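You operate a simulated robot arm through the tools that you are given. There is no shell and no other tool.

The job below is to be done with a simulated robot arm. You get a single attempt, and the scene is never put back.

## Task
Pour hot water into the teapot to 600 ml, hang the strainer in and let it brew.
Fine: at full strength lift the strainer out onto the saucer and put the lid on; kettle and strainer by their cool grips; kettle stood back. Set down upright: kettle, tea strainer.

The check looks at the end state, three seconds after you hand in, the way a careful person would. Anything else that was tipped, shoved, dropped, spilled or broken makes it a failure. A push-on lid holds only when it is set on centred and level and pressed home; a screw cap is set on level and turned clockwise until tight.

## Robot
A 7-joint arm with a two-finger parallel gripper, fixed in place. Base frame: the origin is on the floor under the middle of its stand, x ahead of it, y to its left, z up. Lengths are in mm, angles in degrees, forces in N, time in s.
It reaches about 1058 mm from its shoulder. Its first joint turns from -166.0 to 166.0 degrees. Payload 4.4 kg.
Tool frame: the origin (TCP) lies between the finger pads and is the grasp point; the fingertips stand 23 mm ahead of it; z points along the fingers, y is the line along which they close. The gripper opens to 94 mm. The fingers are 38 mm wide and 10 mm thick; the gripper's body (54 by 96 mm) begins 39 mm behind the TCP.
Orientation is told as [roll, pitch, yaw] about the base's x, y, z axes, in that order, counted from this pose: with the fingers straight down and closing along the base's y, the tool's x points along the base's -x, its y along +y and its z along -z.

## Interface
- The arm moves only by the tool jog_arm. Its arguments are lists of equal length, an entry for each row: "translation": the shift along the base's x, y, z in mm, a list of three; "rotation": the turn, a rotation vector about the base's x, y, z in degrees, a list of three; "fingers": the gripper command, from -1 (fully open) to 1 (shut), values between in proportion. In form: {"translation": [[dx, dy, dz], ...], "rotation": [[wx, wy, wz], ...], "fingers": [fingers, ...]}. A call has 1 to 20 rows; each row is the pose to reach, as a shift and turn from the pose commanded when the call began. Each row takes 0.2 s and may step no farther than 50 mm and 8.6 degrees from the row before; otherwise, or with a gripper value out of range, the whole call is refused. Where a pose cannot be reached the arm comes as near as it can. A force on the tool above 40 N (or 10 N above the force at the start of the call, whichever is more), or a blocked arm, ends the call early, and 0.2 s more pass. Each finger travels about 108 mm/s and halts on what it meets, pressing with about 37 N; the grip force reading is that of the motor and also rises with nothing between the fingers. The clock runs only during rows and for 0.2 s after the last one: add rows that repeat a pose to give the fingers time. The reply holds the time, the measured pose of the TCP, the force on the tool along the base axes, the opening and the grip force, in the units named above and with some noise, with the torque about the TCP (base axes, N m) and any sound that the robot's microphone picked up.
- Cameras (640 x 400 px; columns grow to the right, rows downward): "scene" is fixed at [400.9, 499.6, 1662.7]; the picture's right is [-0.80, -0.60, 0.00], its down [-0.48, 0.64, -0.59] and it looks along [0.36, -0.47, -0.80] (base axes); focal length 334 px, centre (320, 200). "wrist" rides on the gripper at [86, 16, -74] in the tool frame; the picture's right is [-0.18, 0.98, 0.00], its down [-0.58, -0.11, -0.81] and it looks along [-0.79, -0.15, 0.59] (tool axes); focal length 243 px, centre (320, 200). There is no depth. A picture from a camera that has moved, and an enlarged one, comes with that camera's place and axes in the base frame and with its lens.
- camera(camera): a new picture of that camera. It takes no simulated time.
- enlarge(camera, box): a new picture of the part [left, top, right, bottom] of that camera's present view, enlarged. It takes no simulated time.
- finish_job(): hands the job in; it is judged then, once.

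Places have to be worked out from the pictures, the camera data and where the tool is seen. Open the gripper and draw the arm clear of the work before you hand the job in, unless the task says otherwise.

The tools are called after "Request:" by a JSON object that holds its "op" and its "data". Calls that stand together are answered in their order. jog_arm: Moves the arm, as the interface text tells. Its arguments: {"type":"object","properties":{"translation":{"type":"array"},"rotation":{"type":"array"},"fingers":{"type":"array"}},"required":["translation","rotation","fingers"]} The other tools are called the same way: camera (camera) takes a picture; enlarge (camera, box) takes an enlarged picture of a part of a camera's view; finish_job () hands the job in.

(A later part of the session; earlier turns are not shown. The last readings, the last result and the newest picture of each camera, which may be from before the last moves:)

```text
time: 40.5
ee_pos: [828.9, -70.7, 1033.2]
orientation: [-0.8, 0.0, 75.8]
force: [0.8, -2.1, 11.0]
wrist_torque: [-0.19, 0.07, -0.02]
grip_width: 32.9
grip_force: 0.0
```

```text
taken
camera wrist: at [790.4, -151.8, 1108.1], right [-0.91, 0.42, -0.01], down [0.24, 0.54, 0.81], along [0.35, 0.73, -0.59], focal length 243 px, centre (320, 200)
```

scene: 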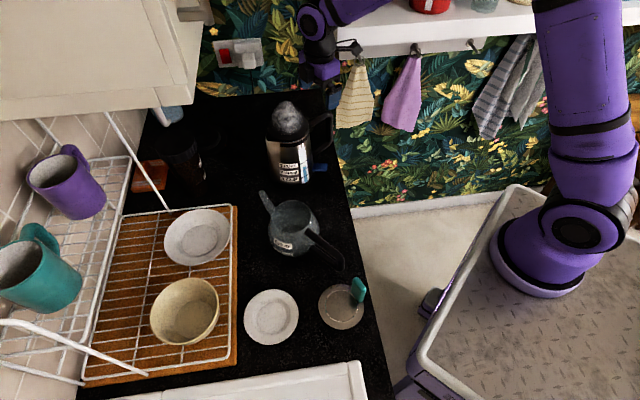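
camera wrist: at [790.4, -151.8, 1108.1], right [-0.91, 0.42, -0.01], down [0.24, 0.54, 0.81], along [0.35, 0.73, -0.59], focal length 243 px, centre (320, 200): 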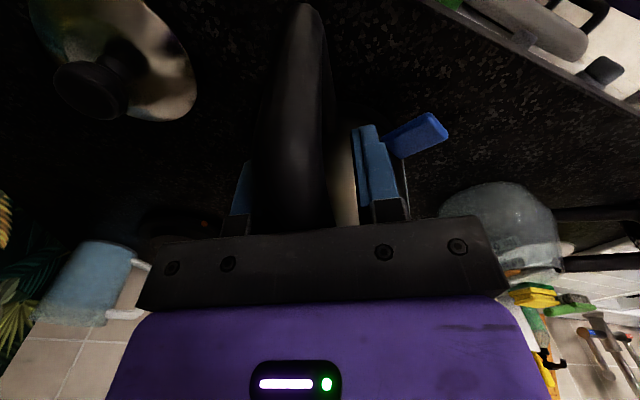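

The palm just touches the bar (~10 N). I'll ease up 2 mm and close fully.

Request:
{"op": "jog_arm", "data": {"translation": [[0, 0, 2], [0, 0, 2], [0, 0, 2], [0, 0, 2], [0, 0, 2]], "rotation": [[0, 0, 0], [0, 0, 0], [0, 0, 0], [0, 0, 0], [0, 0, 0]], "fingers": [0.3, 0.6, 1, 1, 1]}}

Request:
{"op": "camera", "data": {"camera": "wrist"}}

Request:
{"op": "enlarge", "data": {"camera": "scene", "box": [250, 60, 370, 190]}}

```text
time: 41.6
ee_pos: [829.9, -71.3, 1035.4]
orientation: [-0.7, 0.0, 75.8]
force: [1.2, 0.8, -0.2]
wrist_torque: [-0.77, 0.2, 0.0]
grip_width: 21.6
grip_force: 37.3
```

```text
taken
camera wrist: at [790.6, -151.5, 1109.1], right [-0.91, 0.42, -0.01], down [0.24, 0.54, 0.81], along [0.34, 0.73, -0.59], focal length 243 px, centre (320, 200)
```

wrist: 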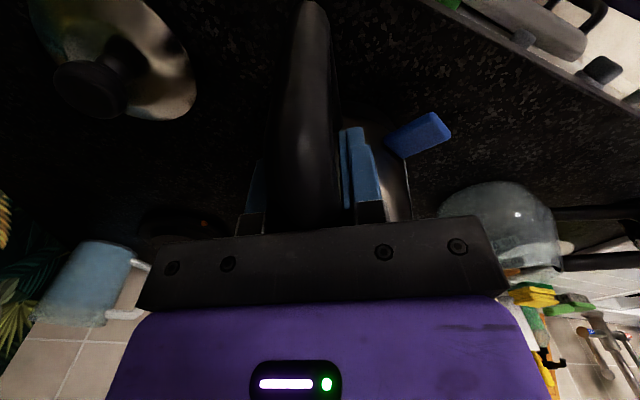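

```text
3.08 times, centred on (310, 125) of scene
camera zoom: at [400.9, 499.6, 1662.7], right [-0.8, -0.6, 0.0], down [-0.48, 0.64, -0.59], along [0.36, -0.47, -0.8], focal length 1028 px, centre (351, 431)
```

zoom: 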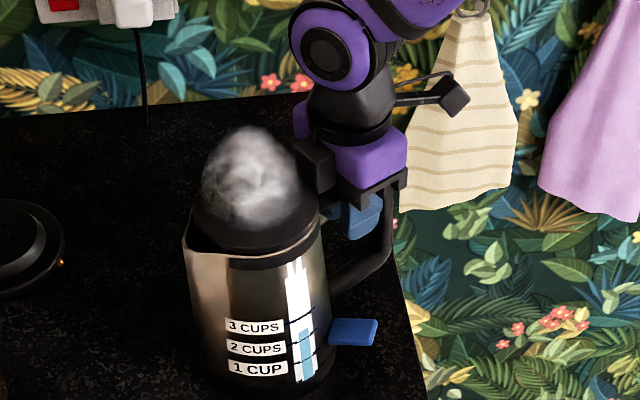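

Gripped at 21.6 mm width with 37 N. I'll lift a few millimetres to measure the weight and check for slip.

Request:
{"op": "jog_arm", "data": {"translation": [[0, 0, 2], [0, 0, 4], [0, 0, 6], [0, 0, 8], [0, 0, 8]], "rotation": [[0, 0, 0], [0, 0, 0], [0, 0, 0], [0, 0, 0], [0, 0, 0]], "fingers": [1, 1, 1, 1, 1]}}

Request:
{"op": "enlarge", "data": {"camera": "scene", "box": [250, 60, 370, 190]}}

```text
time: 42.9
ee_pos: [829.9, -71.5, 1044.4]
orientation: [-0.6, 0.1, 75.8]
force: [-0.7, 0.2, -11.4]
wrist_torque: [-0.84, 0.21, 0.02]
grip_width: 21.4
grip_force: 36.7
```

```text
3.08 times, centred on (310, 125) of scene
camera zoom: at [400.9, 499.6, 1662.7], right [-0.8, -0.6, 0.0], down [-0.48, 0.64, -0.59], along [0.36, -0.47, -0.8], focal length 1028 px, centre (351, 431)
```

zoom: 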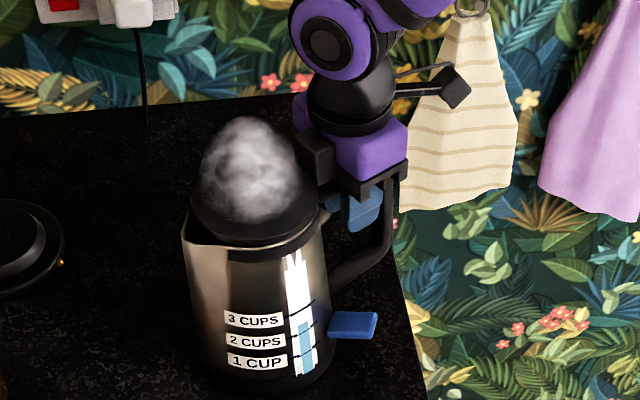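

The weight is about 11.4 N with 0.87 N·m torque, and it holds. I'll lift further and check the kettle's tilt.

Request:
{"op": "jog_arm", "data": {"translation": [[0, 0, 8], [0, 0, 16], [0, 0, 24], [0, 0, 32], [0, 0, 40], [0, 0, 40]], "rotation": [[0, 0, 0], [0, 0, 0], [0, 0, 0], [0, 0, 0], [0, 0, 0], [0, 0, 0]], "fingers": [1, 1, 1, 1, 1, 1]}}

Request:
{"op": "enlarge", "data": {"camera": "scene", "box": [250, 60, 370, 190]}}

Request:
{"op": "camera", "data": {"camera": "wrist"}}

```text
time: 44.2
ee_pos: [829.7, -70.7, 1084.1]
orientation: [-0.7, 0.2, 75.8]
force: [0.1, -1.2, -12.7]
wrist_torque: [-0.84, 0.21, 0.01]
grip_width: 21.6
grip_force: 37.5
```

```text
3.08 times, centred on (310, 125) of scene
camera zoom: at [400.9, 499.6, 1662.7], right [-0.8, -0.6, 0.0], down [-0.48, 0.64, -0.59], along [0.36, -0.47, -0.8], focal length 1028 px, centre (351, 431)
```

zoom: 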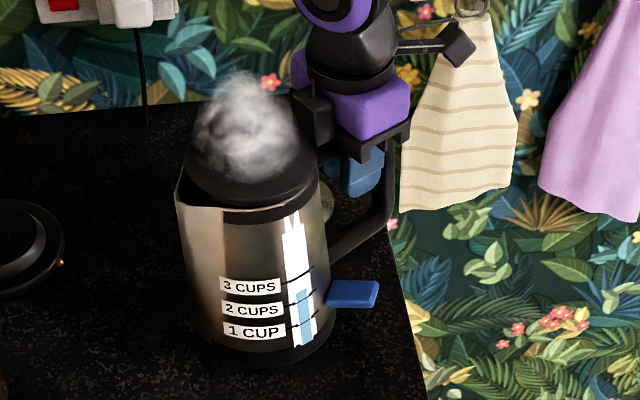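

```text
taken
camera wrist: at [790.8, -151.7, 1158.1], right [-0.91, 0.42, -0.01], down [0.24, 0.54, 0.81], along [0.35, 0.73, -0.59], focal length 243 px, centre (320, 200)
```

wrist: 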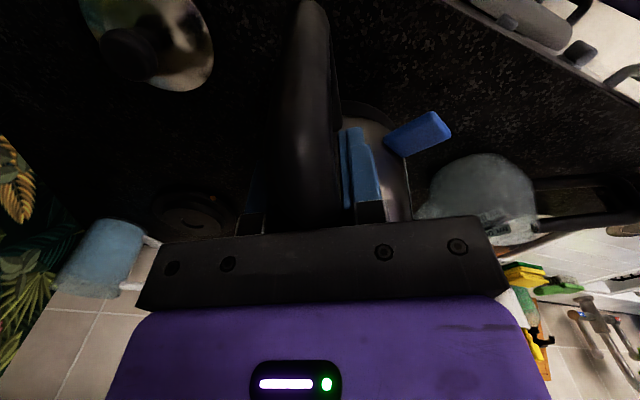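

The kettle hangs upright without slipping: about 1.22 kg, with its lip about 170 mm ahead of the TCP and 58 mm above it. Before carrying hot water I want a dry run of the pouring motion, so I'll set the kettle back down exactly where it was.

Request:
{"op": "jog_arm", "data": {"translation": [[0, 0, -15], [0, 0, -30], [0, 0, -40], [0, 0, -44], [0, 0, -46], [0, 0, -48], [0, 0, -48]], "rotation": [[0, 0, 0], [0, 0, 0], [0, 0, 0], [0, 0, 0], [0, 0, 0], [0, 0, 0], [0, 0, 0]], "fingers": [1, 1, 1, 1, 1, 1, 1]}}

```text
time: 45.9
ee_pos: [830.6, -70.8, 1035.4]
orientation: [-0.8, 0.1, 75.8]
force: [-0.6, 0.1, -10.6]
wrist_torque: [-0.59, 0.2, 0.01]
grip_width: 21.4
grip_force: 37.0
```

Force is still −10.6 N, so I'll lower another 1–2 mm until the counter carries the weight.

Request:
{"op": "jog_arm", "data": {"translation": [[0, 0, -0.8], [0, 0, -1.6], [0, 0, -1.6]], "rotation": [[0, 0, 0], [0, 0, 0], [0, 0, 0]], "fingers": [1, 1, 1]}}

```text
time: 46.6
ee_pos: [830.0, -72.3, 1035.5]
orientation: [-0.9, 0.1, 75.8]
force: [1.7, -6.0, 7.0]
wrist_torque: [1.26, -0.27, -0.19]
grip_width: 21.6
grip_force: 37.1
```

The kettle is supported now with a slight over-press. I'll ease up half a millimetre and open the fingers.

Request:
{"op": "jog_arm", "data": {"translation": [[0, 0, 0.6], [0, 0, 0.6], [0, 0, 0.6], [0, 0, 0.6], [0, 0, 0.6]], "rotation": [[0, 0, 0], [0, 0, 0], [0, 0, 0], [0, 0, 0], [0, 0, 0]], "fingers": [1, 0.3, 0, -0.5, -1]}}

Request:
{"op": "jog_arm", "data": {"translation": [[0, 0, 15], [0, 0, 35], [0, 0, 60], [0, 0, 90], [0, 0, 120], [0, 0, 150], [0, 0, 170], [0, 0, 170]], "rotation": [[0, 0, 0], [0, 0, 0], [0, 0, 0], [0, 0, 0], [0, 0, 0], [0, 0, 0], [0, 0, 0], [0, 0, 0]], "fingers": [-1, -1, -1, -1, -1, -1, -1, -1]}}

Request:
{"op": "camera", "data": {"camera": "scene"}}

```text
time: 47.9
ee_pos: [829.9, -70.6, 1035.2]
orientation: [-0.8, 0.1, 75.8]
force: [-2.5, -3.9, -0.5]
wrist_torque: [0.15, -0.03, 0.04]
grip_width: 93.9
grip_force: 0.0
```

```text
time: 49.6
ee_pos: [829.1, -70.1, 1204.8]
orientation: [-0.7, 0.1, 75.9]
force: [-0.2, -0.4, 0.1]
wrist_torque: [-0.05, 0.01, 0.01]
grip_width: 93.9
grip_force: 0.1
```

```text
taken
```

scene: 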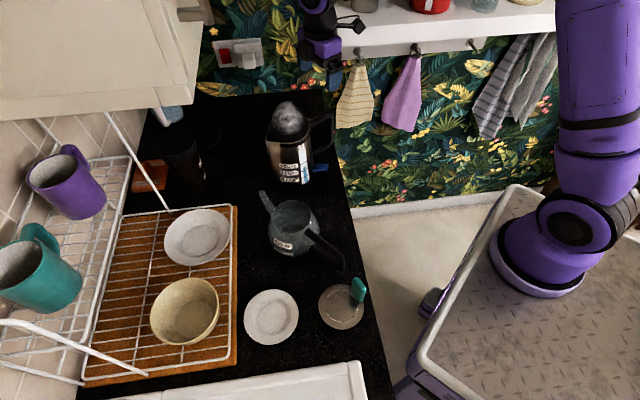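

The kettle stands back in its place. Now the dry run: I'll rotate the empty hand to the intended pouring azimuth (spout direction ≈105°) near the teapot, then tilt in stages and watch the tracking.

Request:
{"op": "jog_arm", "data": {"translation": [[-20, 28, 0], [-40, 56, 0], [-60, 84, 0], [-77, 111, 0], [-77, 111, 0]], "rotation": [[0, 0, 7.3], [0, 0, 14.6], [0, 0, 21.9], [0, 0, 29.1], [0, 0, 29.1]], "fingers": [-1, -1, -1, -1, -1]}}

Request:
{"op": "jog_arm", "data": {"translation": [[0, 0, 0], [0, 0, 0], [0, 0, 0], [0, 0, 0], [0, 0, 0], [0, 0, 0], [0, 0, 0]], "rotation": [[-7.2, -1.93, 0], [-14.5, -3.9, 0], [-21.7, -5.8, 0], [-29.0, -7.8, 0], [-36.2, -9.7, 0], [-43.5, -11.65, 0], [-43.5, -11.65, 0]], "fingers": [-1, -1, -1, -1, -1, -1, -1]}}

Request:
{"op": "camera", "data": {"camera": "scene"}}

```text
time: 50.9
ee_pos: [752.5, 40.1, 1206.7]
orientation: [-0.8, 0.0, 105.0]
force: [1.1, 0.1, -0.9]
wrist_torque: [0.01, -0.01, 0.03]
grip_width: 93.9
grip_force: 0.1
```

```text
time: 52.5
ee_pos: [753.9, 40.6, 1205.0]
orientation: [-0.4, 45.2, 105.1]
force: [0.3, -0.1, 0.9]
wrist_torque: [0.0, -0.04, -0.02]
grip_width: 93.7
grip_force: 0.0
```

```text
taken
```

scene: 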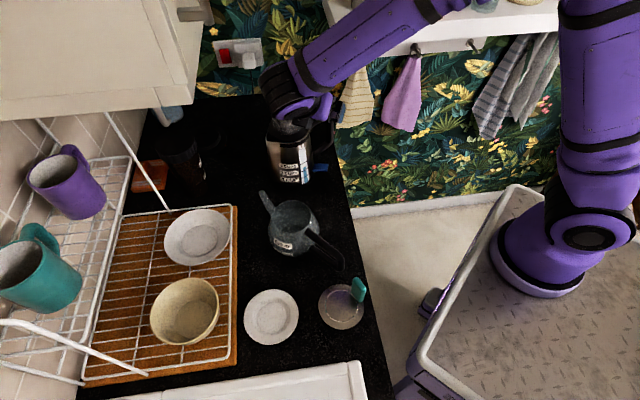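

Tracking stays exact at 45°. I'll continue the dry run to 65°, then to 85°.

Request:
{"op": "jog_arm", "data": {"translation": [[-4, 12, -5], [-8, 24, -10], [-12, 36, -15], [-12, 36, -15]], "rotation": [[-6.4, -1.7, 0], [-12.9, -3.45, 0], [-19.3, -5.2, 0], [-19.3, -5.2, 0]], "fingers": [-1, -1, -1, -1]}}

Request:
{"op": "jog_arm", "data": {"translation": [[-4, 16, 11], [-8, 33, 23], [-13, 50, 34], [-13, 50, 34]], "rotation": [[-6.4, -1.7, 0], [-12.9, -3.45, 0], [-19.3, -5.2, 0], [-19.3, -5.2, 0]], "fingers": [-1, -1, -1, -1]}}

Request:
{"op": "camera", "data": {"camera": "scene"}}

Request:
{"op": "camera", "data": {"camera": "wrist"}}

```text
time: 53.5
ee_pos: [742.0, 77.4, 1191.3]
orientation: [0.3, 65.2, 105.4]
force: [-0.6, -0.1, -0.4]
wrist_torque: [0.01, -0.01, -0.03]
grip_width: 94.1
grip_force: 0.1
```

```text
time: 54.5
ee_pos: [729.4, 128.2, 1223.5]
orientation: [4.7, 85.1, 109.9]
force: [0.0, 0.2, 0.2]
wrist_torque: [0.04, -0.01, 0.02]
grip_width: 94.2
grip_force: 0.0
```

```text
taken
```

scene: 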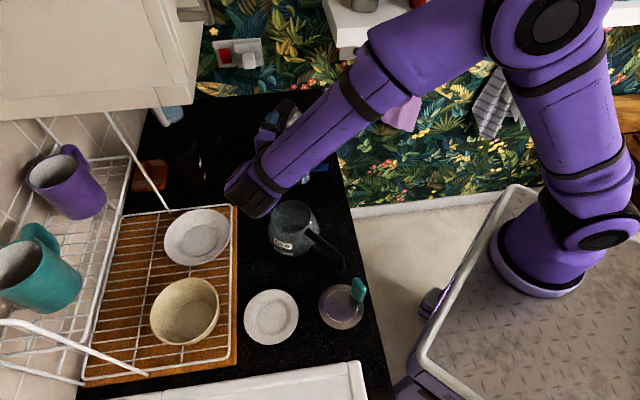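

```text
taken
camera wrist: at [696.3, 186.6, 1316.2], right [-0.95, -0.24, -0.18], down [-0.12, 0.85, -0.51], along [0.27, -0.47, -0.84], focal length 243 px, centre (320, 200)
```

wrist: 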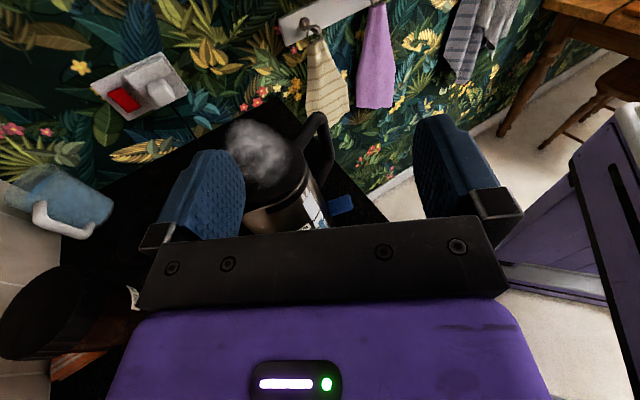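

The whole pouring arc up to 85° tracks exactly, and the teapot stays visible. I'll test a bit further, to 95°, for margin.

Request:
{"op": "jog_arm", "data": {"translation": [[-4, 14, 5], [-8, 28.6, 10], [-8, 28.6, 10]], "rotation": [[-4.8, -1.3, 0], [-9.66, -2.6, 0], [-9.66, -2.6, 0]], "fingers": [-1, -1, -1]}}

Request:
{"op": "enlarge", "data": {"camera": "scene", "box": [220, 160, 380, 280]}}

```text
time: 55.2
ee_pos: [721.7, 157.0, 1234.2]
orientation: [173.7, 84.8, -81.2]
force: [-0.1, -0.1, 0.0]
wrist_torque: [-0.05, -0.01, -0.04]
grip_width: 94.1
grip_force: 0.0
```

```text
3.33 times, centred on (300, 220) of scene
camera zoom: at [400.9, 499.6, 1662.7], right [-0.8, -0.6, 0.0], down [-0.48, 0.64, -0.59], along [0.36, -0.47, -0.8], focal length 1114 px, centre (387, 133)
```

zoom: 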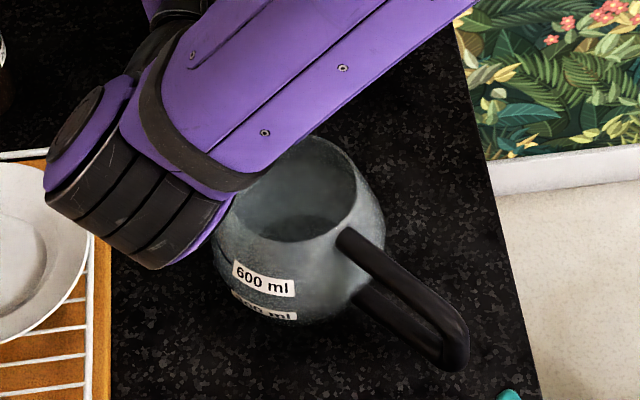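

Up to 95° is fine. I'll reverse back to upright and return above the kettle.

Request:
{"op": "jog_arm", "data": {"translation": [[3, -10, -2], [6, -20, -4], [9, -30, -7], [12, -40, -10], [15, -50, -12], [18, -60, -15], [21, -70, -18], [24, -80, -20], [27, -90, -23], [29, -100, -26], [31, -110, -28], [31, -117, -28], [31, -117, -28]], "rotation": [[7.65, 2.05, 0], [15.3, 4.1, 0], [22.95, 6.15, 0], [30.6, 8.2, 0], [38.25, 10.25, 0], [45.9, 12.3, 0], [53.55, 14.35, 0], [61.2, 16.4, 0], [68.85, 18.45, 0], [76.5, 20.5, 0], [84.15, 22.55, 0], [91.8, 24.6, 0], [91.8, 24.6, 0]], "fingers": [-1, -1, -1, -1, -1, -1, -1, -1, -1, -1, -1, -1, -1]}}

Request:
{"op": "jog_arm", "data": {"translation": [[20, -28, 0], [40, -56, 0], [60, -84, 0], [77, -111, 0], [77, -111, 0]], "rotation": [[0, 0, -7.3], [0, 0, -14.6], [0, 0, -21.9], [0, 0, -29.1], [0, 0, -29.1]], "fingers": [-1, -1, -1, -1, -1]}}

Request:
{"op": "camera", "data": {"camera": "wrist"}}

```text
time: 58.0
ee_pos: [751.6, 38.3, 1205.8]
orientation: [-0.9, -0.1, 104.7]
force: [0.8, -0.1, -0.3]
wrist_torque: [0.01, 0.02, 0.0]
grip_width: 94.0
grip_force: 0.1
```

```text
time: 59.2
ee_pos: [829.4, -74.5, 1205.9]
orientation: [-0.9, 0.0, 75.6]
force: [-0.1, -0.1, 0.2]
wrist_torque: [-0.01, 0.02, -0.01]
grip_width: 94.2
grip_force: 0.0
```

```text
taken
camera wrist: at [789.0, -154.1, 1280.3], right [-0.91, 0.42, -0.01], down [0.24, 0.54, 0.81], along [0.35, 0.73, -0.59], focal length 243 px, centre (320, 200)
```

wrist: 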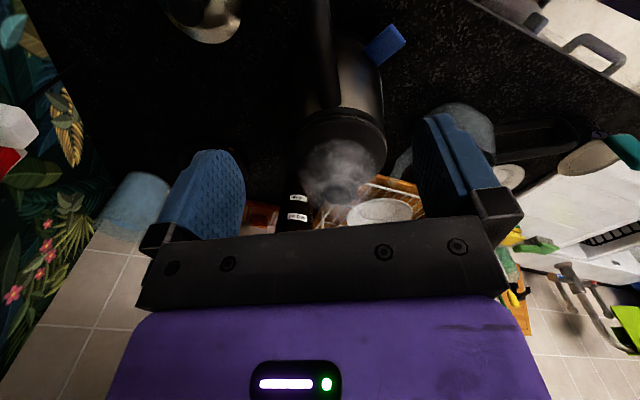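

Back above the kettle. I'll descend to the earlier grasp pose (830, −71, 1036) and grip the handle again.

Request:
{"op": "jog_arm", "data": {"translation": [[0.3, 2, -30], [0.5, 3.5, -60], [0.5, 3.5, -90], [0.5, 3.5, -115], [0.5, 3.5, -135], [0.5, 3.5, -150], [0.5, 3.5, -160], [0.5, 3.5, -169], [0.5, 3.5, -169]], "rotation": [[0, 0, 0], [0, 0, 0], [0, 0, 0], [0, 0, 0], [0, 0, 0], [0, 0, 0], [0, 0, 0], [0, 0, 0], [0, 0, 0]], "fingers": [-1, -1, -1, -1, -1, -1, -1, -1, -1]}}

Request:
{"op": "jog_arm", "data": {"translation": [[0, 0, 0], [0, 0, 0], [0, 0, 0], [0, 0, 0], [0, 0, 0], [0, 0, 0], [0, 0, 0], [0, 0, 0]], "rotation": [[0, 0, 0], [0, 0, 0], [0, 0, 0], [0, 0, 0], [0, 0, 0], [0, 0, 0], [0, 0, 0], [0, 0, 0]], "fingers": [-0.4, 0, 0.2, 0.4, 0.7, 1, 1, 1]}}

```text
time: 61.2
ee_pos: [829.1, -70.6, 1035.2]
orientation: [-0.8, 0.1, 75.7]
force: [0.0, -1.1, 0.2]
wrist_torque: [0.06, -0.01, 0.0]
grip_width: 93.8
grip_force: 0.1
```

```text
time: 63.0
ee_pos: [828.5, -71.0, 1037.9]
orientation: [-0.8, 0.1, 75.6]
force: [6.0, -1.7, 1.6]
wrist_torque: [0.33, 0.01, -0.49]
grip_width: 21.5
grip_force: 36.8
```

Gripped again. I'll lift straight up to z≈1206 and check.

Request:
{"op": "jog_arm", "data": {"translation": [[0, 0, 5], [0, 0, 15], [0, 0, 30], [0, 0, 50], [0, 0, 70], [0, 0, 90], [0, 0, 110], [0, 0, 130], [0, 0, 150], [0, 0, 169], [0, 0, 169]], "rotation": [[0, 0, 0], [0, 0, 0], [0, 0, 0], [0, 0, 0], [0, 0, 0], [0, 0, 0], [0, 0, 0], [0, 0, 0], [0, 0, 0], [0, 0, 0], [0, 0, 0]], "fingers": [1, 1, 1, 1, 1, 1, 1, 1, 1, 1, 1]}}

Request:
{"op": "camera", "data": {"camera": "scene"}}

Request:
{"op": "enlarge", "data": {"camera": "scene", "box": [230, 20, 370, 160]}}

```text
time: 65.5
ee_pos: [828.7, -69.8, 1207.5]
orientation: [-0.9, 0.0, 75.7]
force: [0.2, 0.8, -11.1]
wrist_torque: [-0.85, 0.23, -0.01]
grip_width: 21.7
grip_force: 37.1
```

```text
taken
```

scene: 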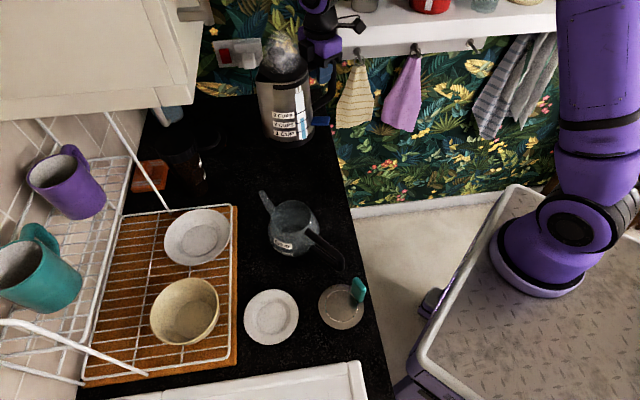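

```text
2.86 times, centred on (300, 90) of scene
camera zoom: at [400.9, 499.6, 1662.7], right [-0.8, -0.6, 0.0], down [-0.48, 0.64, -0.59], along [0.36, -0.47, -0.8], focal length 955 px, centre (377, 514)
```

zoom: 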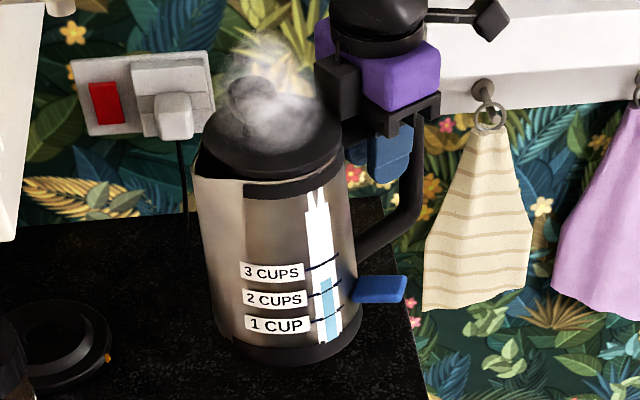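

The kettle is held firmly; its lip is 169 mm ahead and 57 mm above the TCP. I'll carry it upright toward the teapot and rotate the spout to azimuth 105°.

Request:
{"op": "jog_arm", "data": {"translation": [[-12, 16, 0], [-24, 32, 0], [-36, 49, 0], [-48, 65, 0], [-60, 81, 0], [-73, 98, 0], [-73, 98, 0]], "rotation": [[0, 0, 4.9], [0, 0, 9.8], [0, 0, 14.7], [0, 0, 19.6], [0, 0, 24.5], [0, 0, 29.3], [0, 0, 29.3]], "fingers": [1, 1, 1, 1, 1, 1, 1]}}

Request:
{"op": "camera", "data": {"camera": "scene"}}

```text
time: 67.0
ee_pos: [757.0, 28.5, 1206.2]
orientation: [-0.8, 0.0, 105.0]
force: [1.3, 0.2, -11.2]
wrist_torque: [-0.86, -0.23, 0.01]
grip_width: 21.6
grip_force: 36.9
```

```text
taken
```

scene: 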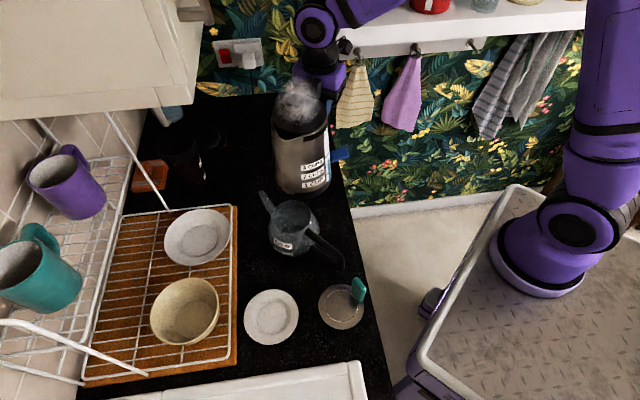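

Steady. Now I'll tilt to 45° at height; no water should leave yet at that angle.

Request:
{"op": "jog_arm", "data": {"translation": [[0, 0, 0], [0, 0, 0], [0, 0, 0], [0, 0, 0], [0, 0, 0], [0, 0, 0], [0, 0, 0], [0, 0, 0], [0, 0, 0], [0, 0, 0]], "rotation": [[-4.83, -1.29, 0], [-9.66, -2.59, 0], [-14.5, -3.88, 0], [-19.3, -5.18, 0], [-24.15, -6.47, 0], [-28.98, -7.76, 0], [-33.8, -9.06, 0], [-38.64, -10.35, 0], [-43.5, -11.65, 0], [-43.5, -11.65, 0]], "fingers": [1, 1, 1, 1, 1, 1, 1, 1, 1, 1]}}

Request:
{"op": "camera", "data": {"camera": "scene"}}

Request:
{"op": "enlarge", "data": {"camera": "scene", "box": [220, 80, 380, 280]}}

```text
time: 69.2
ee_pos: [756.4, 27.3, 1206.2]
orientation: [-0.1, 45.2, 105.3]
force: [0.0, 0.1, -11.7]
wrist_torque: [-0.24, -0.11, 0.03]
grip_width: 21.8
grip_force: 36.6
```

```text
taken
```

scene: 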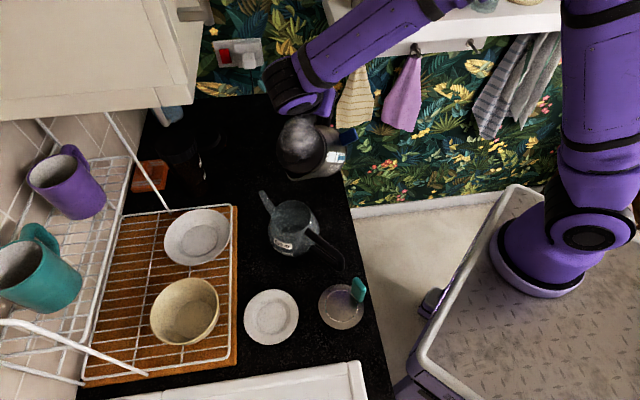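

```text
2.00 times, centred on (300, 180) of scene
camera zoom: at [400.9, 499.6, 1662.7], right [-0.8, -0.6, 0.0], down [-0.48, 0.64, -0.59], along [0.36, -0.47, -0.8], focal length 668 px, centre (360, 240)
```

zoom: 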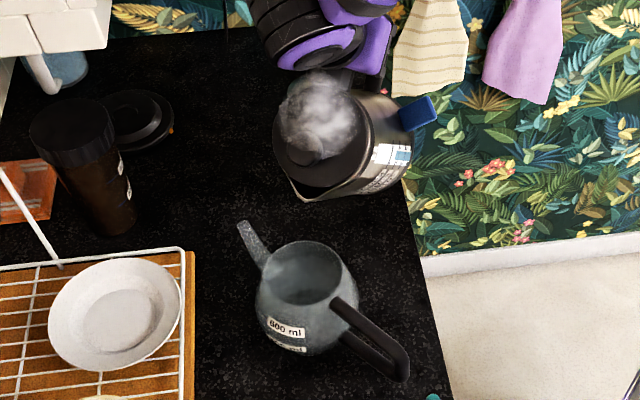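

The lip projects exactly where I computed it. I'll lower to pouring height and tilt to 55°.

Request:
{"op": "jog_arm", "data": {"translation": [[-0.6, 0.8, -20], [-0.6, 0.8, -40], [-0.6, 0.8, -60], [-0.6, 0.8, -67], [-2.7, 8, -53], [-4.8, 16, -40.5], [-4.8, 16, -40.5]], "rotation": [[0, 0, 0], [0, 0, 0], [0, 0, 0], [0, 0, 0], [-4.83, -1.29, 0], [-9.66, -2.59, 0], [-9.66, -2.59, 0]], "fingers": [1, 1, 1, 1, 1, 1, 1]}}

Request:
{"op": "enlarge", "data": {"camera": "scene", "box": [220, 120, 380, 280]}}

```text
time: 70.8
ee_pos: [752.6, 44.9, 1166.3]
orientation: [0.2, 55.0, 105.5]
force: [-0.4, -0.9, -12.3]
wrist_torque: [-0.06, 0.0, 0.05]
grip_width: 21.2
grip_force: 36.6
```

```text
2.50 times, centred on (300, 200) of scene
camera zoom: at [400.9, 499.6, 1662.7], right [-0.8, -0.6, 0.0], down [-0.48, 0.64, -0.59], along [0.36, -0.47, -0.8], focal length 836 px, centre (370, 200)
```

zoom: 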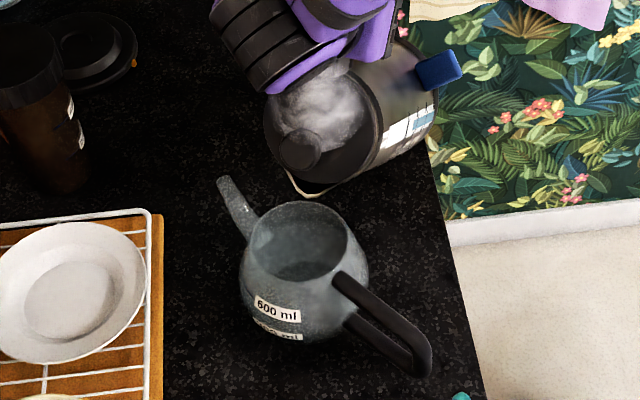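

The lip is over the opening's near side, as planned. I'll tilt on to 60° in fine steps and look for the stream.

Request:
{"op": "jog_arm", "data": {"translation": [[-1.2, 4.7, 6.2], [-2.5, 9.4, 12.2], [-2.5, 9.4, 12.2]], "rotation": [[-2.4, -0.65, 0], [-4.83, -1.29, 0], [-4.83, -1.29, 0]], "fingers": [1, 1, 1]}}

Request:
{"op": "enlarge", "data": {"camera": "scene", "box": [240, 140, 360, 260]}}

```text
time: 71.7
ee_pos: [750.0, 54.2, 1177.0]
orientation: [0.3, 60.1, 105.8]
force: [-0.3, 0.9, -12.3]
wrist_torque: [0.01, -0.04, 0.01]
grip_width: 21.6
grip_force: 37.3
```

```text
3.33 times, centred on (300, 200) of scene
camera zoom: at [400.9, 499.6, 1662.7], right [-0.8, -0.6, 0.0], down [-0.48, 0.64, -0.59], along [0.36, -0.47, -0.8], focal length 1114 px, centre (387, 200)
```

zoom: 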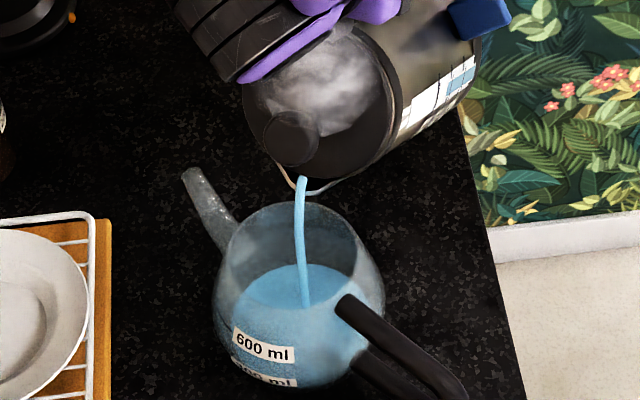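

Water is already flowing well. No time passes while I look, so I'll zoom in on the teapot level now.

Request:
{"op": "enlarge", "data": {"camera": "scene", "box": [260, 185, 330, 255]}}

Request:
{"op": "enlarge", "data": {"camera": "scene", "box": [275, 215, 310, 245]}}

Request:
{"op": "enlarge", "data": {"camera": "scene", "box": [310, 130, 380, 200]}}

```text
5.71 times, centred on (295, 220) of scene
camera zoom: at [400.9, 499.6, 1662.7], right [-0.8, -0.6, 0.0], down [-0.48, 0.64, -0.59], along [0.36, -0.47, -0.8], focal length 1910 px, centre (463, 86)
```

zoom: 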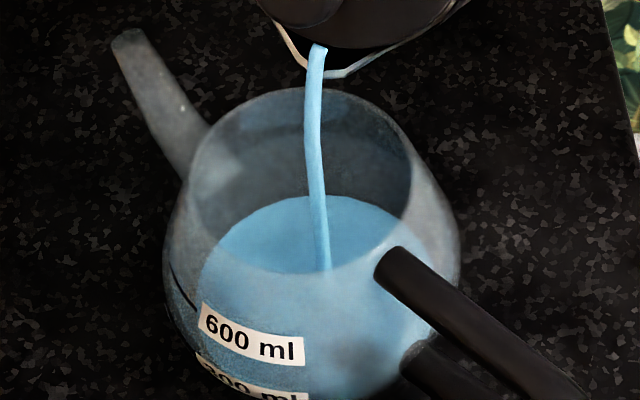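

```text
13.33 times, centred on (292, 230) of scene
camera zoom: at [400.9, 499.6, 1662.7], right [-0.8, -0.6, 0.0], down [-0.48, 0.64, -0.59], along [0.36, -0.47, -0.8], focal length 4456 px, centre (687, -200)
```

zoom: 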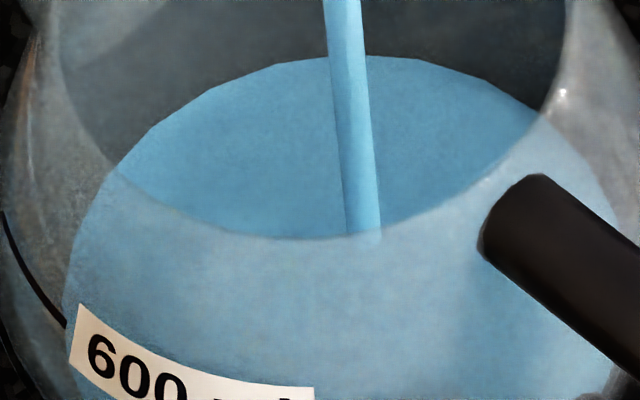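

```text
5.71 times, centred on (345, 165) of scene
camera zoom: at [400.9, 499.6, 1662.7], right [-0.8, -0.6, 0.0], down [-0.48, 0.64, -0.59], along [0.36, -0.47, -0.8], focal length 1910 px, centre (177, 400)
```

zoom: 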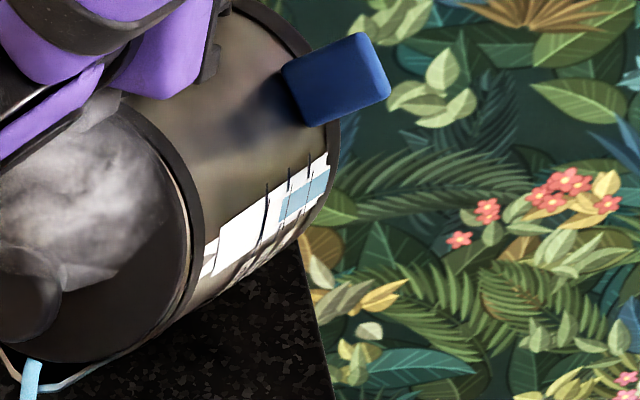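

The level is still low (surface z≈928, roughly 90 ml) and the stream falls cleanly inside the opening. I'll hold here briefly and look again.

Request:
{"op": "jog_arm", "data": {"translation": [[0, 0, 0], [0, 0, 0]], "rotation": [[0, 0, 0], [0, 0, 0]], "fingers": [1, 1]}}

Request:
{"op": "enlarge", "data": {"camera": "scene", "box": [260, 185, 330, 255]}}

Request:
{"op": "enlarge", "data": {"camera": "scene", "box": [310, 130, 380, 200]}}

```text
time: 72.2
ee_pos: [749.9, 54.8, 1178.0]
orientation: [0.4, 60.2, 105.7]
force: [-1.1, 0.2, -9.6]
wrist_torque: [0.04, -0.03, 0.02]
grip_width: 21.6
grip_force: 37.0
```

```text
5.71 times, centred on (295, 220) of scene
camera zoom: at [400.9, 499.6, 1662.7], right [-0.8, -0.6, 0.0], down [-0.48, 0.64, -0.59], along [0.36, -0.47, -0.8], focal length 1910 px, centre (463, 86)
```

zoom: 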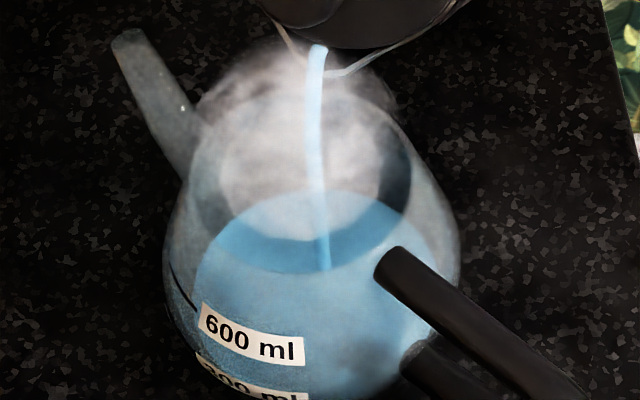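

```text
5.71 times, centred on (345, 165) of scene
camera zoom: at [400.9, 499.6, 1662.7], right [-0.8, -0.6, 0.0], down [-0.48, 0.64, -0.59], along [0.36, -0.47, -0.8], focal length 1910 px, centre (177, 400)
```

zoom: 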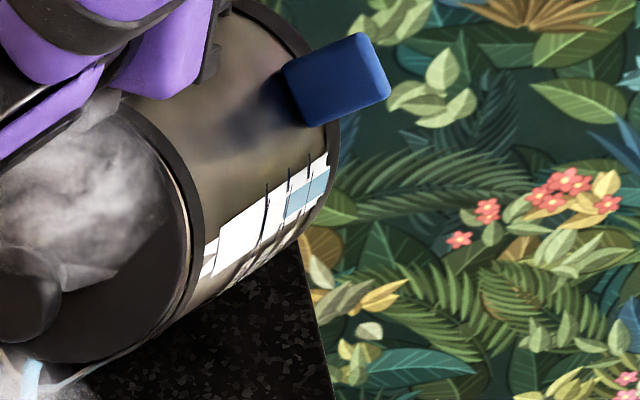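

Steam appears over the teapot now; the kettle gauge is at 2 cups. I'll keep pouring at this angle a little longer.

Request:
{"op": "jog_arm", "data": {"translation": [[0, 0, 0], [0, 0, 0], [0, 0, 0]], "rotation": [[0, 0, 0], [0, 0, 0], [0, 0, 0]], "fingers": [1, 1, 1]}}

Request:
{"op": "enlarge", "data": {"camera": "scene", "box": [260, 185, 330, 255]}}

Request:
{"op": "enlarge", "data": {"camera": "scene", "box": [330, 150, 360, 180]}}

```text
time: 73.0
ee_pos: [750.6, 54.3, 1178.2]
orientation: [0.5, 60.0, 105.8]
force: [-0.6, -0.4, -10.5]
wrist_torque: [0.01, -0.03, 0.01]
grip_width: 21.6
grip_force: 37.1
```

```text
5.71 times, centred on (295, 220) of scene
camera zoom: at [400.9, 499.6, 1662.7], right [-0.8, -0.6, 0.0], down [-0.48, 0.64, -0.59], along [0.36, -0.47, -0.8], focal length 1910 px, centre (463, 86)
```

zoom: 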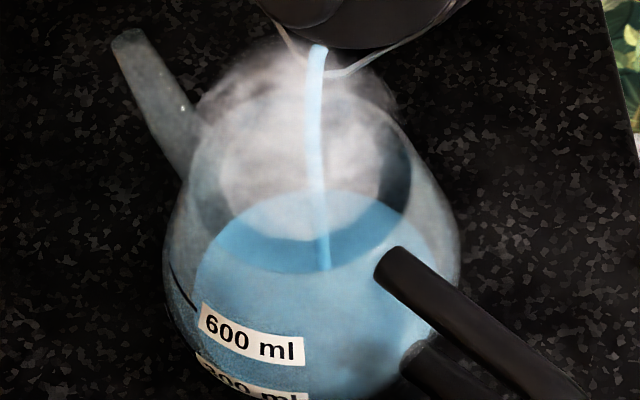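

```text
13.33 times, centred on (345, 165) of scene
camera zoom: at [400.9, 499.6, 1662.7], right [-0.8, -0.6, 0.0], down [-0.48, 0.64, -0.59], along [0.36, -0.47, -0.8], focal length 4456 px, centre (-13, 667)
```

zoom: 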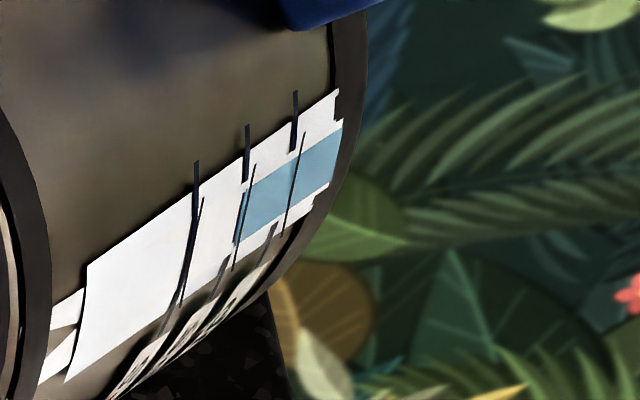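

The kettle gauge sits at 2 cups and flow has slowed at 60°. I'll tilt to 65° and hold shortly.

Request:
{"op": "jog_arm", "data": {"translation": [[-1.4, 5.2, 5.6], [-2.8, 10.4, 11.2], [-2.8, 10.4, 11.2]], "rotation": [[-2.4, -0.65, 0], [-4.83, -1.29, 0], [-4.83, -1.29, 0]], "fingers": [1, 1, 1]}}

Request:
{"op": "enlarge", "data": {"camera": "scene", "box": [260, 185, 330, 255]}}

Request:
{"op": "enlarge", "data": {"camera": "scene", "box": [320, 140, 370, 190]}}

```text
time: 73.8
ee_pos: [747.4, 66.3, 1188.1]
orientation: [0.8, 65.0, 106.0]
force: [0.4, -0.1, -10.5]
wrist_torque: [0.11, 0.03, -0.02]
grip_width: 21.5
grip_force: 36.6
```

```text
5.71 times, centred on (295, 220) of scene
camera zoom: at [400.9, 499.6, 1662.7], right [-0.8, -0.6, 0.0], down [-0.48, 0.64, -0.59], along [0.36, -0.47, -0.8], focal length 1910 px, centre (463, 86)
```

zoom: 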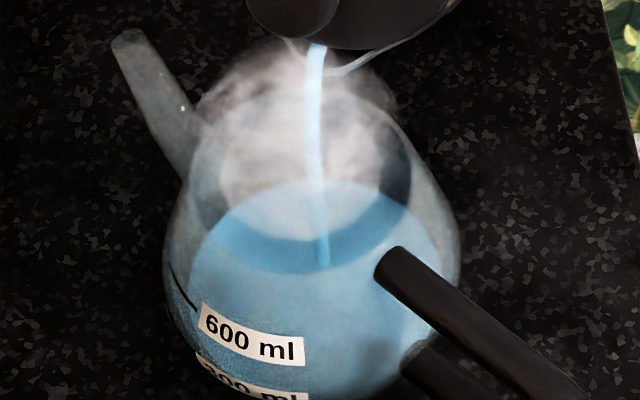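

```text
8.00 times, centred on (345, 165) of scene
camera zoom: at [400.9, 499.6, 1662.7], right [-0.8, -0.6, 0.0], down [-0.48, 0.64, -0.59], along [0.36, -0.47, -0.8], focal length 2674 px, centre (120, 480)
```

zoom: 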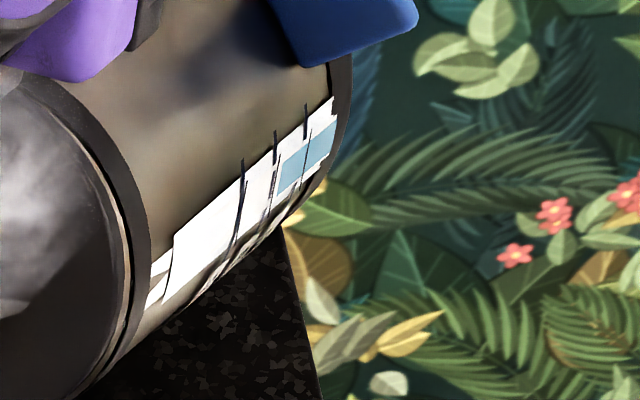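

The level is rising steadily, and the gauge is near 1.85 cups. I'll hold at 65°, then go on to 70°.

Request:
{"op": "jog_arm", "data": {"translation": [[0, 0, 0], [0, 0, 0], [-1.5, 5.6, 5.1], [-3, 11.3, 10.2], [-3, 11.3, 10.2]], "rotation": [[0, 0, 0], [0, 0, 0], [-2.4, -0.65, 0], [-4.83, -1.29, 0], [-4.83, -1.29, 0]], "fingers": [1, 1, 1, 1, 1]}}

Request:
{"op": "enlarge", "data": {"camera": "scene", "box": [260, 185, 330, 255]}}

Request:
{"op": "enlarge", "data": {"camera": "scene", "box": [320, 140, 370, 190]}}

```text
time: 75.0
ee_pos: [743.8, 76.9, 1198.4]
orientation: [1.2, 70.1, 106.3]
force: [-1.0, 0.0, -9.4]
wrist_torque: [0.18, 0.01, 0.02]
grip_width: 21.7
grip_force: 37.0
```

```text
5.71 times, centred on (295, 220) of scene
camera zoom: at [400.9, 499.6, 1662.7], right [-0.8, -0.6, 0.0], down [-0.48, 0.64, -0.59], along [0.36, -0.47, -0.8], focal length 1910 px, centre (463, 86)
```

zoom: 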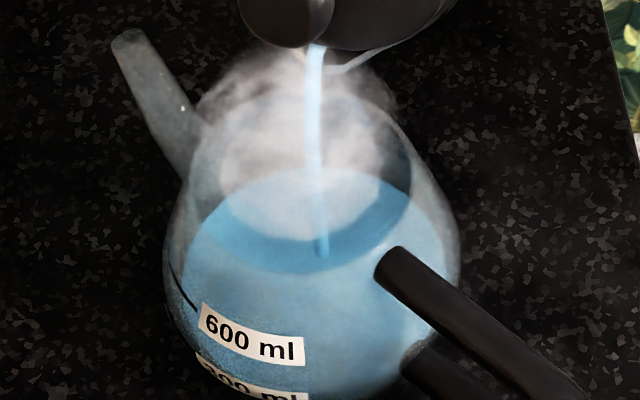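

```text
8.00 times, centred on (345, 165) of scene
camera zoom: at [400.9, 499.6, 1662.7], right [-0.8, -0.6, 0.0], down [-0.48, 0.64, -0.59], along [0.36, -0.47, -0.8], focal length 2674 px, centre (120, 480)
```

zoom: 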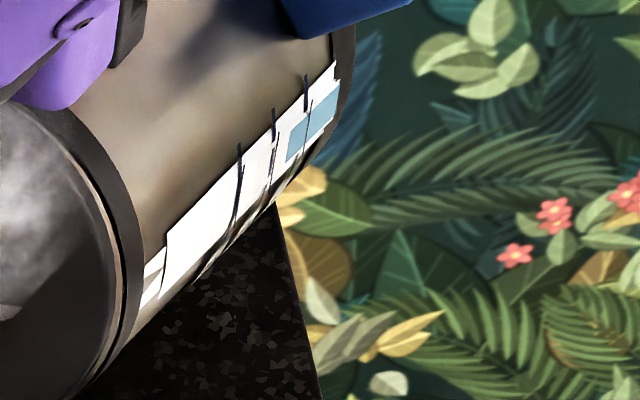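

About 1.65 cups are left in the kettle, so roughly 210 ml poured. I'll hold at 70° then advance to 75°.

Request:
{"op": "jog_arm", "data": {"translation": [[0, 0, 0], [0, 0, 0], [0, 0, 0], [-1.6, 6.1, 4.6], [-3.3, 12.2, 9.2], [-3.3, 12.2, 9.2]], "rotation": [[0, 0, 0], [0, 0, 0], [0, 0, 0], [-2.4, -0.65, 0], [-4.83, -1.29, 0], [-4.83, -1.29, 0]], "fingers": [1, 1, 1, 1, 1, 1]}}

Request:
{"op": "enlarge", "data": {"camera": "scene", "box": [260, 185, 330, 255]}}

Request:
{"op": "enlarge", "data": {"camera": "scene", "box": [320, 140, 370, 190]}}

```text
time: 76.5
ee_pos: [740.5, 88.6, 1208.9]
orientation: [2.0, 75.2, 107.0]
force: [0.4, -0.9, -8.9]
wrist_torque: [0.18, 0.07, -0.02]
grip_width: 21.6
grip_force: 36.6
```

```text
5.71 times, centred on (295, 220) of scene
camera zoom: at [400.9, 499.6, 1662.7], right [-0.8, -0.6, 0.0], down [-0.48, 0.64, -0.59], along [0.36, -0.47, -0.8], focal length 1910 px, centre (463, 86)
```

zoom: 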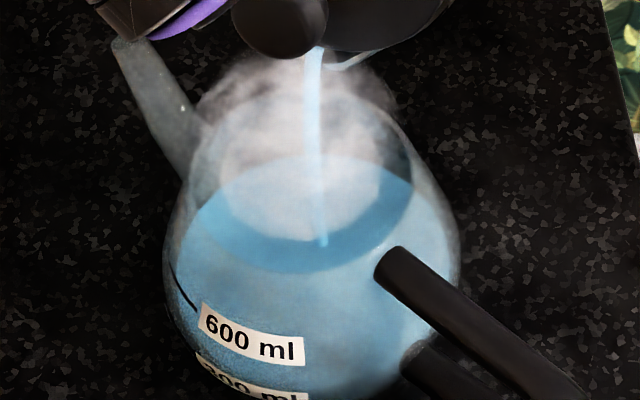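

```text
8.00 times, centred on (345, 165) of scene
camera zoom: at [400.9, 499.6, 1662.7], right [-0.8, -0.6, 0.0], down [-0.48, 0.64, -0.59], along [0.36, -0.47, -0.8], focal length 2674 px, centre (120, 480)
```

zoom: 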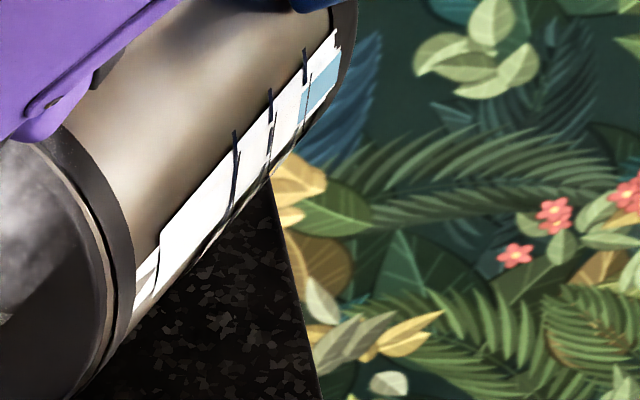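

Roughly 340 ml poured: gauge ≈1.2 cups, and the kettle is about 3 N lighter. I'll hold at 75° for a second and look again.

Request:
{"op": "jog_arm", "data": {"translation": [[0, 0, 0], [0, 0, 0], [0, 0, 0], [0, 0, 0]], "rotation": [[0, 0, 0], [0, 0, 0], [0, 0, 0], [0, 0, 0]], "fingers": [1, 1, 1, 1]}}

Request:
{"op": "enlarge", "data": {"camera": "scene", "box": [260, 185, 330, 255]}}

Request:
{"op": "enlarge", "data": {"camera": "scene", "box": [320, 140, 370, 190]}}

```text
time: 77.5
ee_pos: [742.0, 89.3, 1207.7]
orientation: [1.9, 75.1, 107.2]
force: [0.3, 0.3, -8.6]
wrist_torque: [0.19, 0.04, 0.03]
grip_width: 21.5
grip_force: 37.0
```

```text
5.71 times, centred on (295, 220) of scene
camera zoom: at [400.9, 499.6, 1662.7], right [-0.8, -0.6, 0.0], down [-0.48, 0.64, -0.59], along [0.36, -0.47, -0.8], focal length 1910 px, centre (463, 86)
```

zoom: 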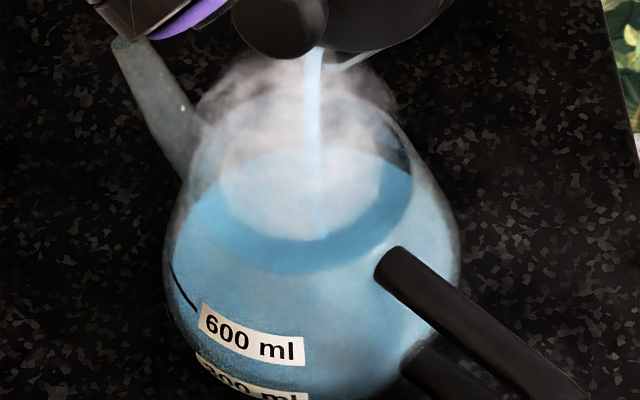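

```text
8.00 times, centred on (345, 165) of scene
camera zoom: at [400.9, 499.6, 1662.7], right [-0.8, -0.6, 0.0], down [-0.48, 0.64, -0.59], along [0.36, -0.47, -0.8], focal length 2674 px, centre (120, 480)
```

zoom: 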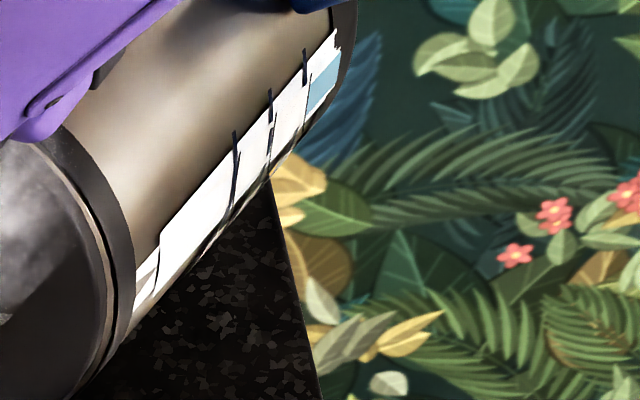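

Gauge ≈1.0 cup, so about 400 ml poured. Next I'll advance to 80° and hold.

Request:
{"op": "jog_arm", "data": {"translation": [[-1.7, 6.4, 4], [-3.5, 12.8, 8], [-3.5, 12.8, 8], [-3.5, 12.8, 8]], "rotation": [[-2.4, -0.65, 0], [-4.83, -1.29, 0], [-4.83, -1.29, 0], [-4.83, -1.29, 0]], "fingers": [1, 1, 1, 1]}}

Request:
{"op": "enlarge", "data": {"camera": "scene", "box": [260, 185, 330, 255]}}

Request:
{"op": "enlarge", "data": {"camera": "scene", "box": [320, 140, 370, 190]}}

```text
time: 78.5
ee_pos: [737.6, 101.1, 1217.1]
orientation: [3.3, 80.1, 108.6]
force: [0.0, 0.2, -8.1]
wrist_torque: [0.2, 0.03, -0.03]
grip_width: 21.3
grip_force: 36.9
```

```text
5.71 times, centred on (295, 220) of scene
camera zoom: at [400.9, 499.6, 1662.7], right [-0.8, -0.6, 0.0], down [-0.48, 0.64, -0.59], along [0.36, -0.47, -0.8], focal length 1910 px, centre (463, 86)
```

zoom: 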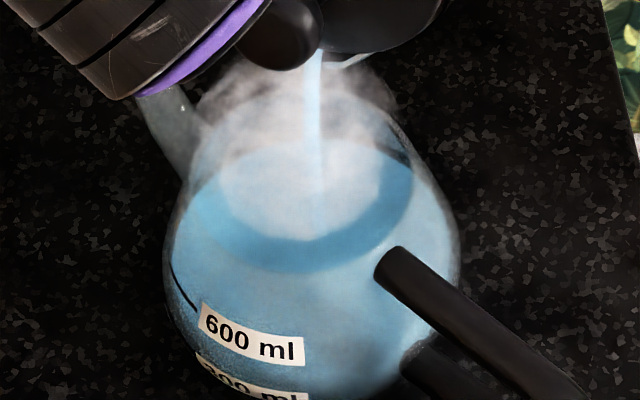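

```text
8.00 times, centred on (345, 165) of scene
camera zoom: at [400.9, 499.6, 1662.7], right [-0.8, -0.6, 0.0], down [-0.48, 0.64, -0.59], along [0.36, -0.47, -0.8], focal length 2674 px, centre (120, 480)
```

zoom: 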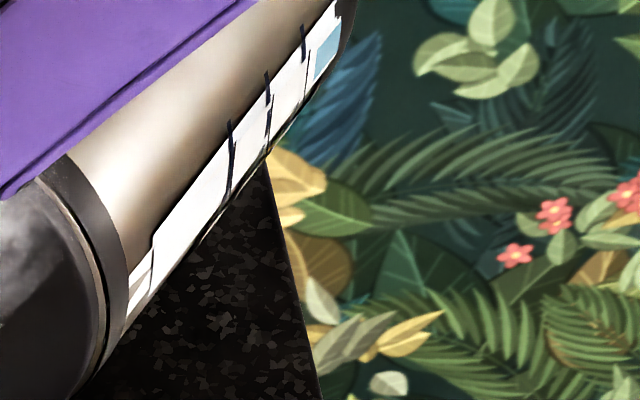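

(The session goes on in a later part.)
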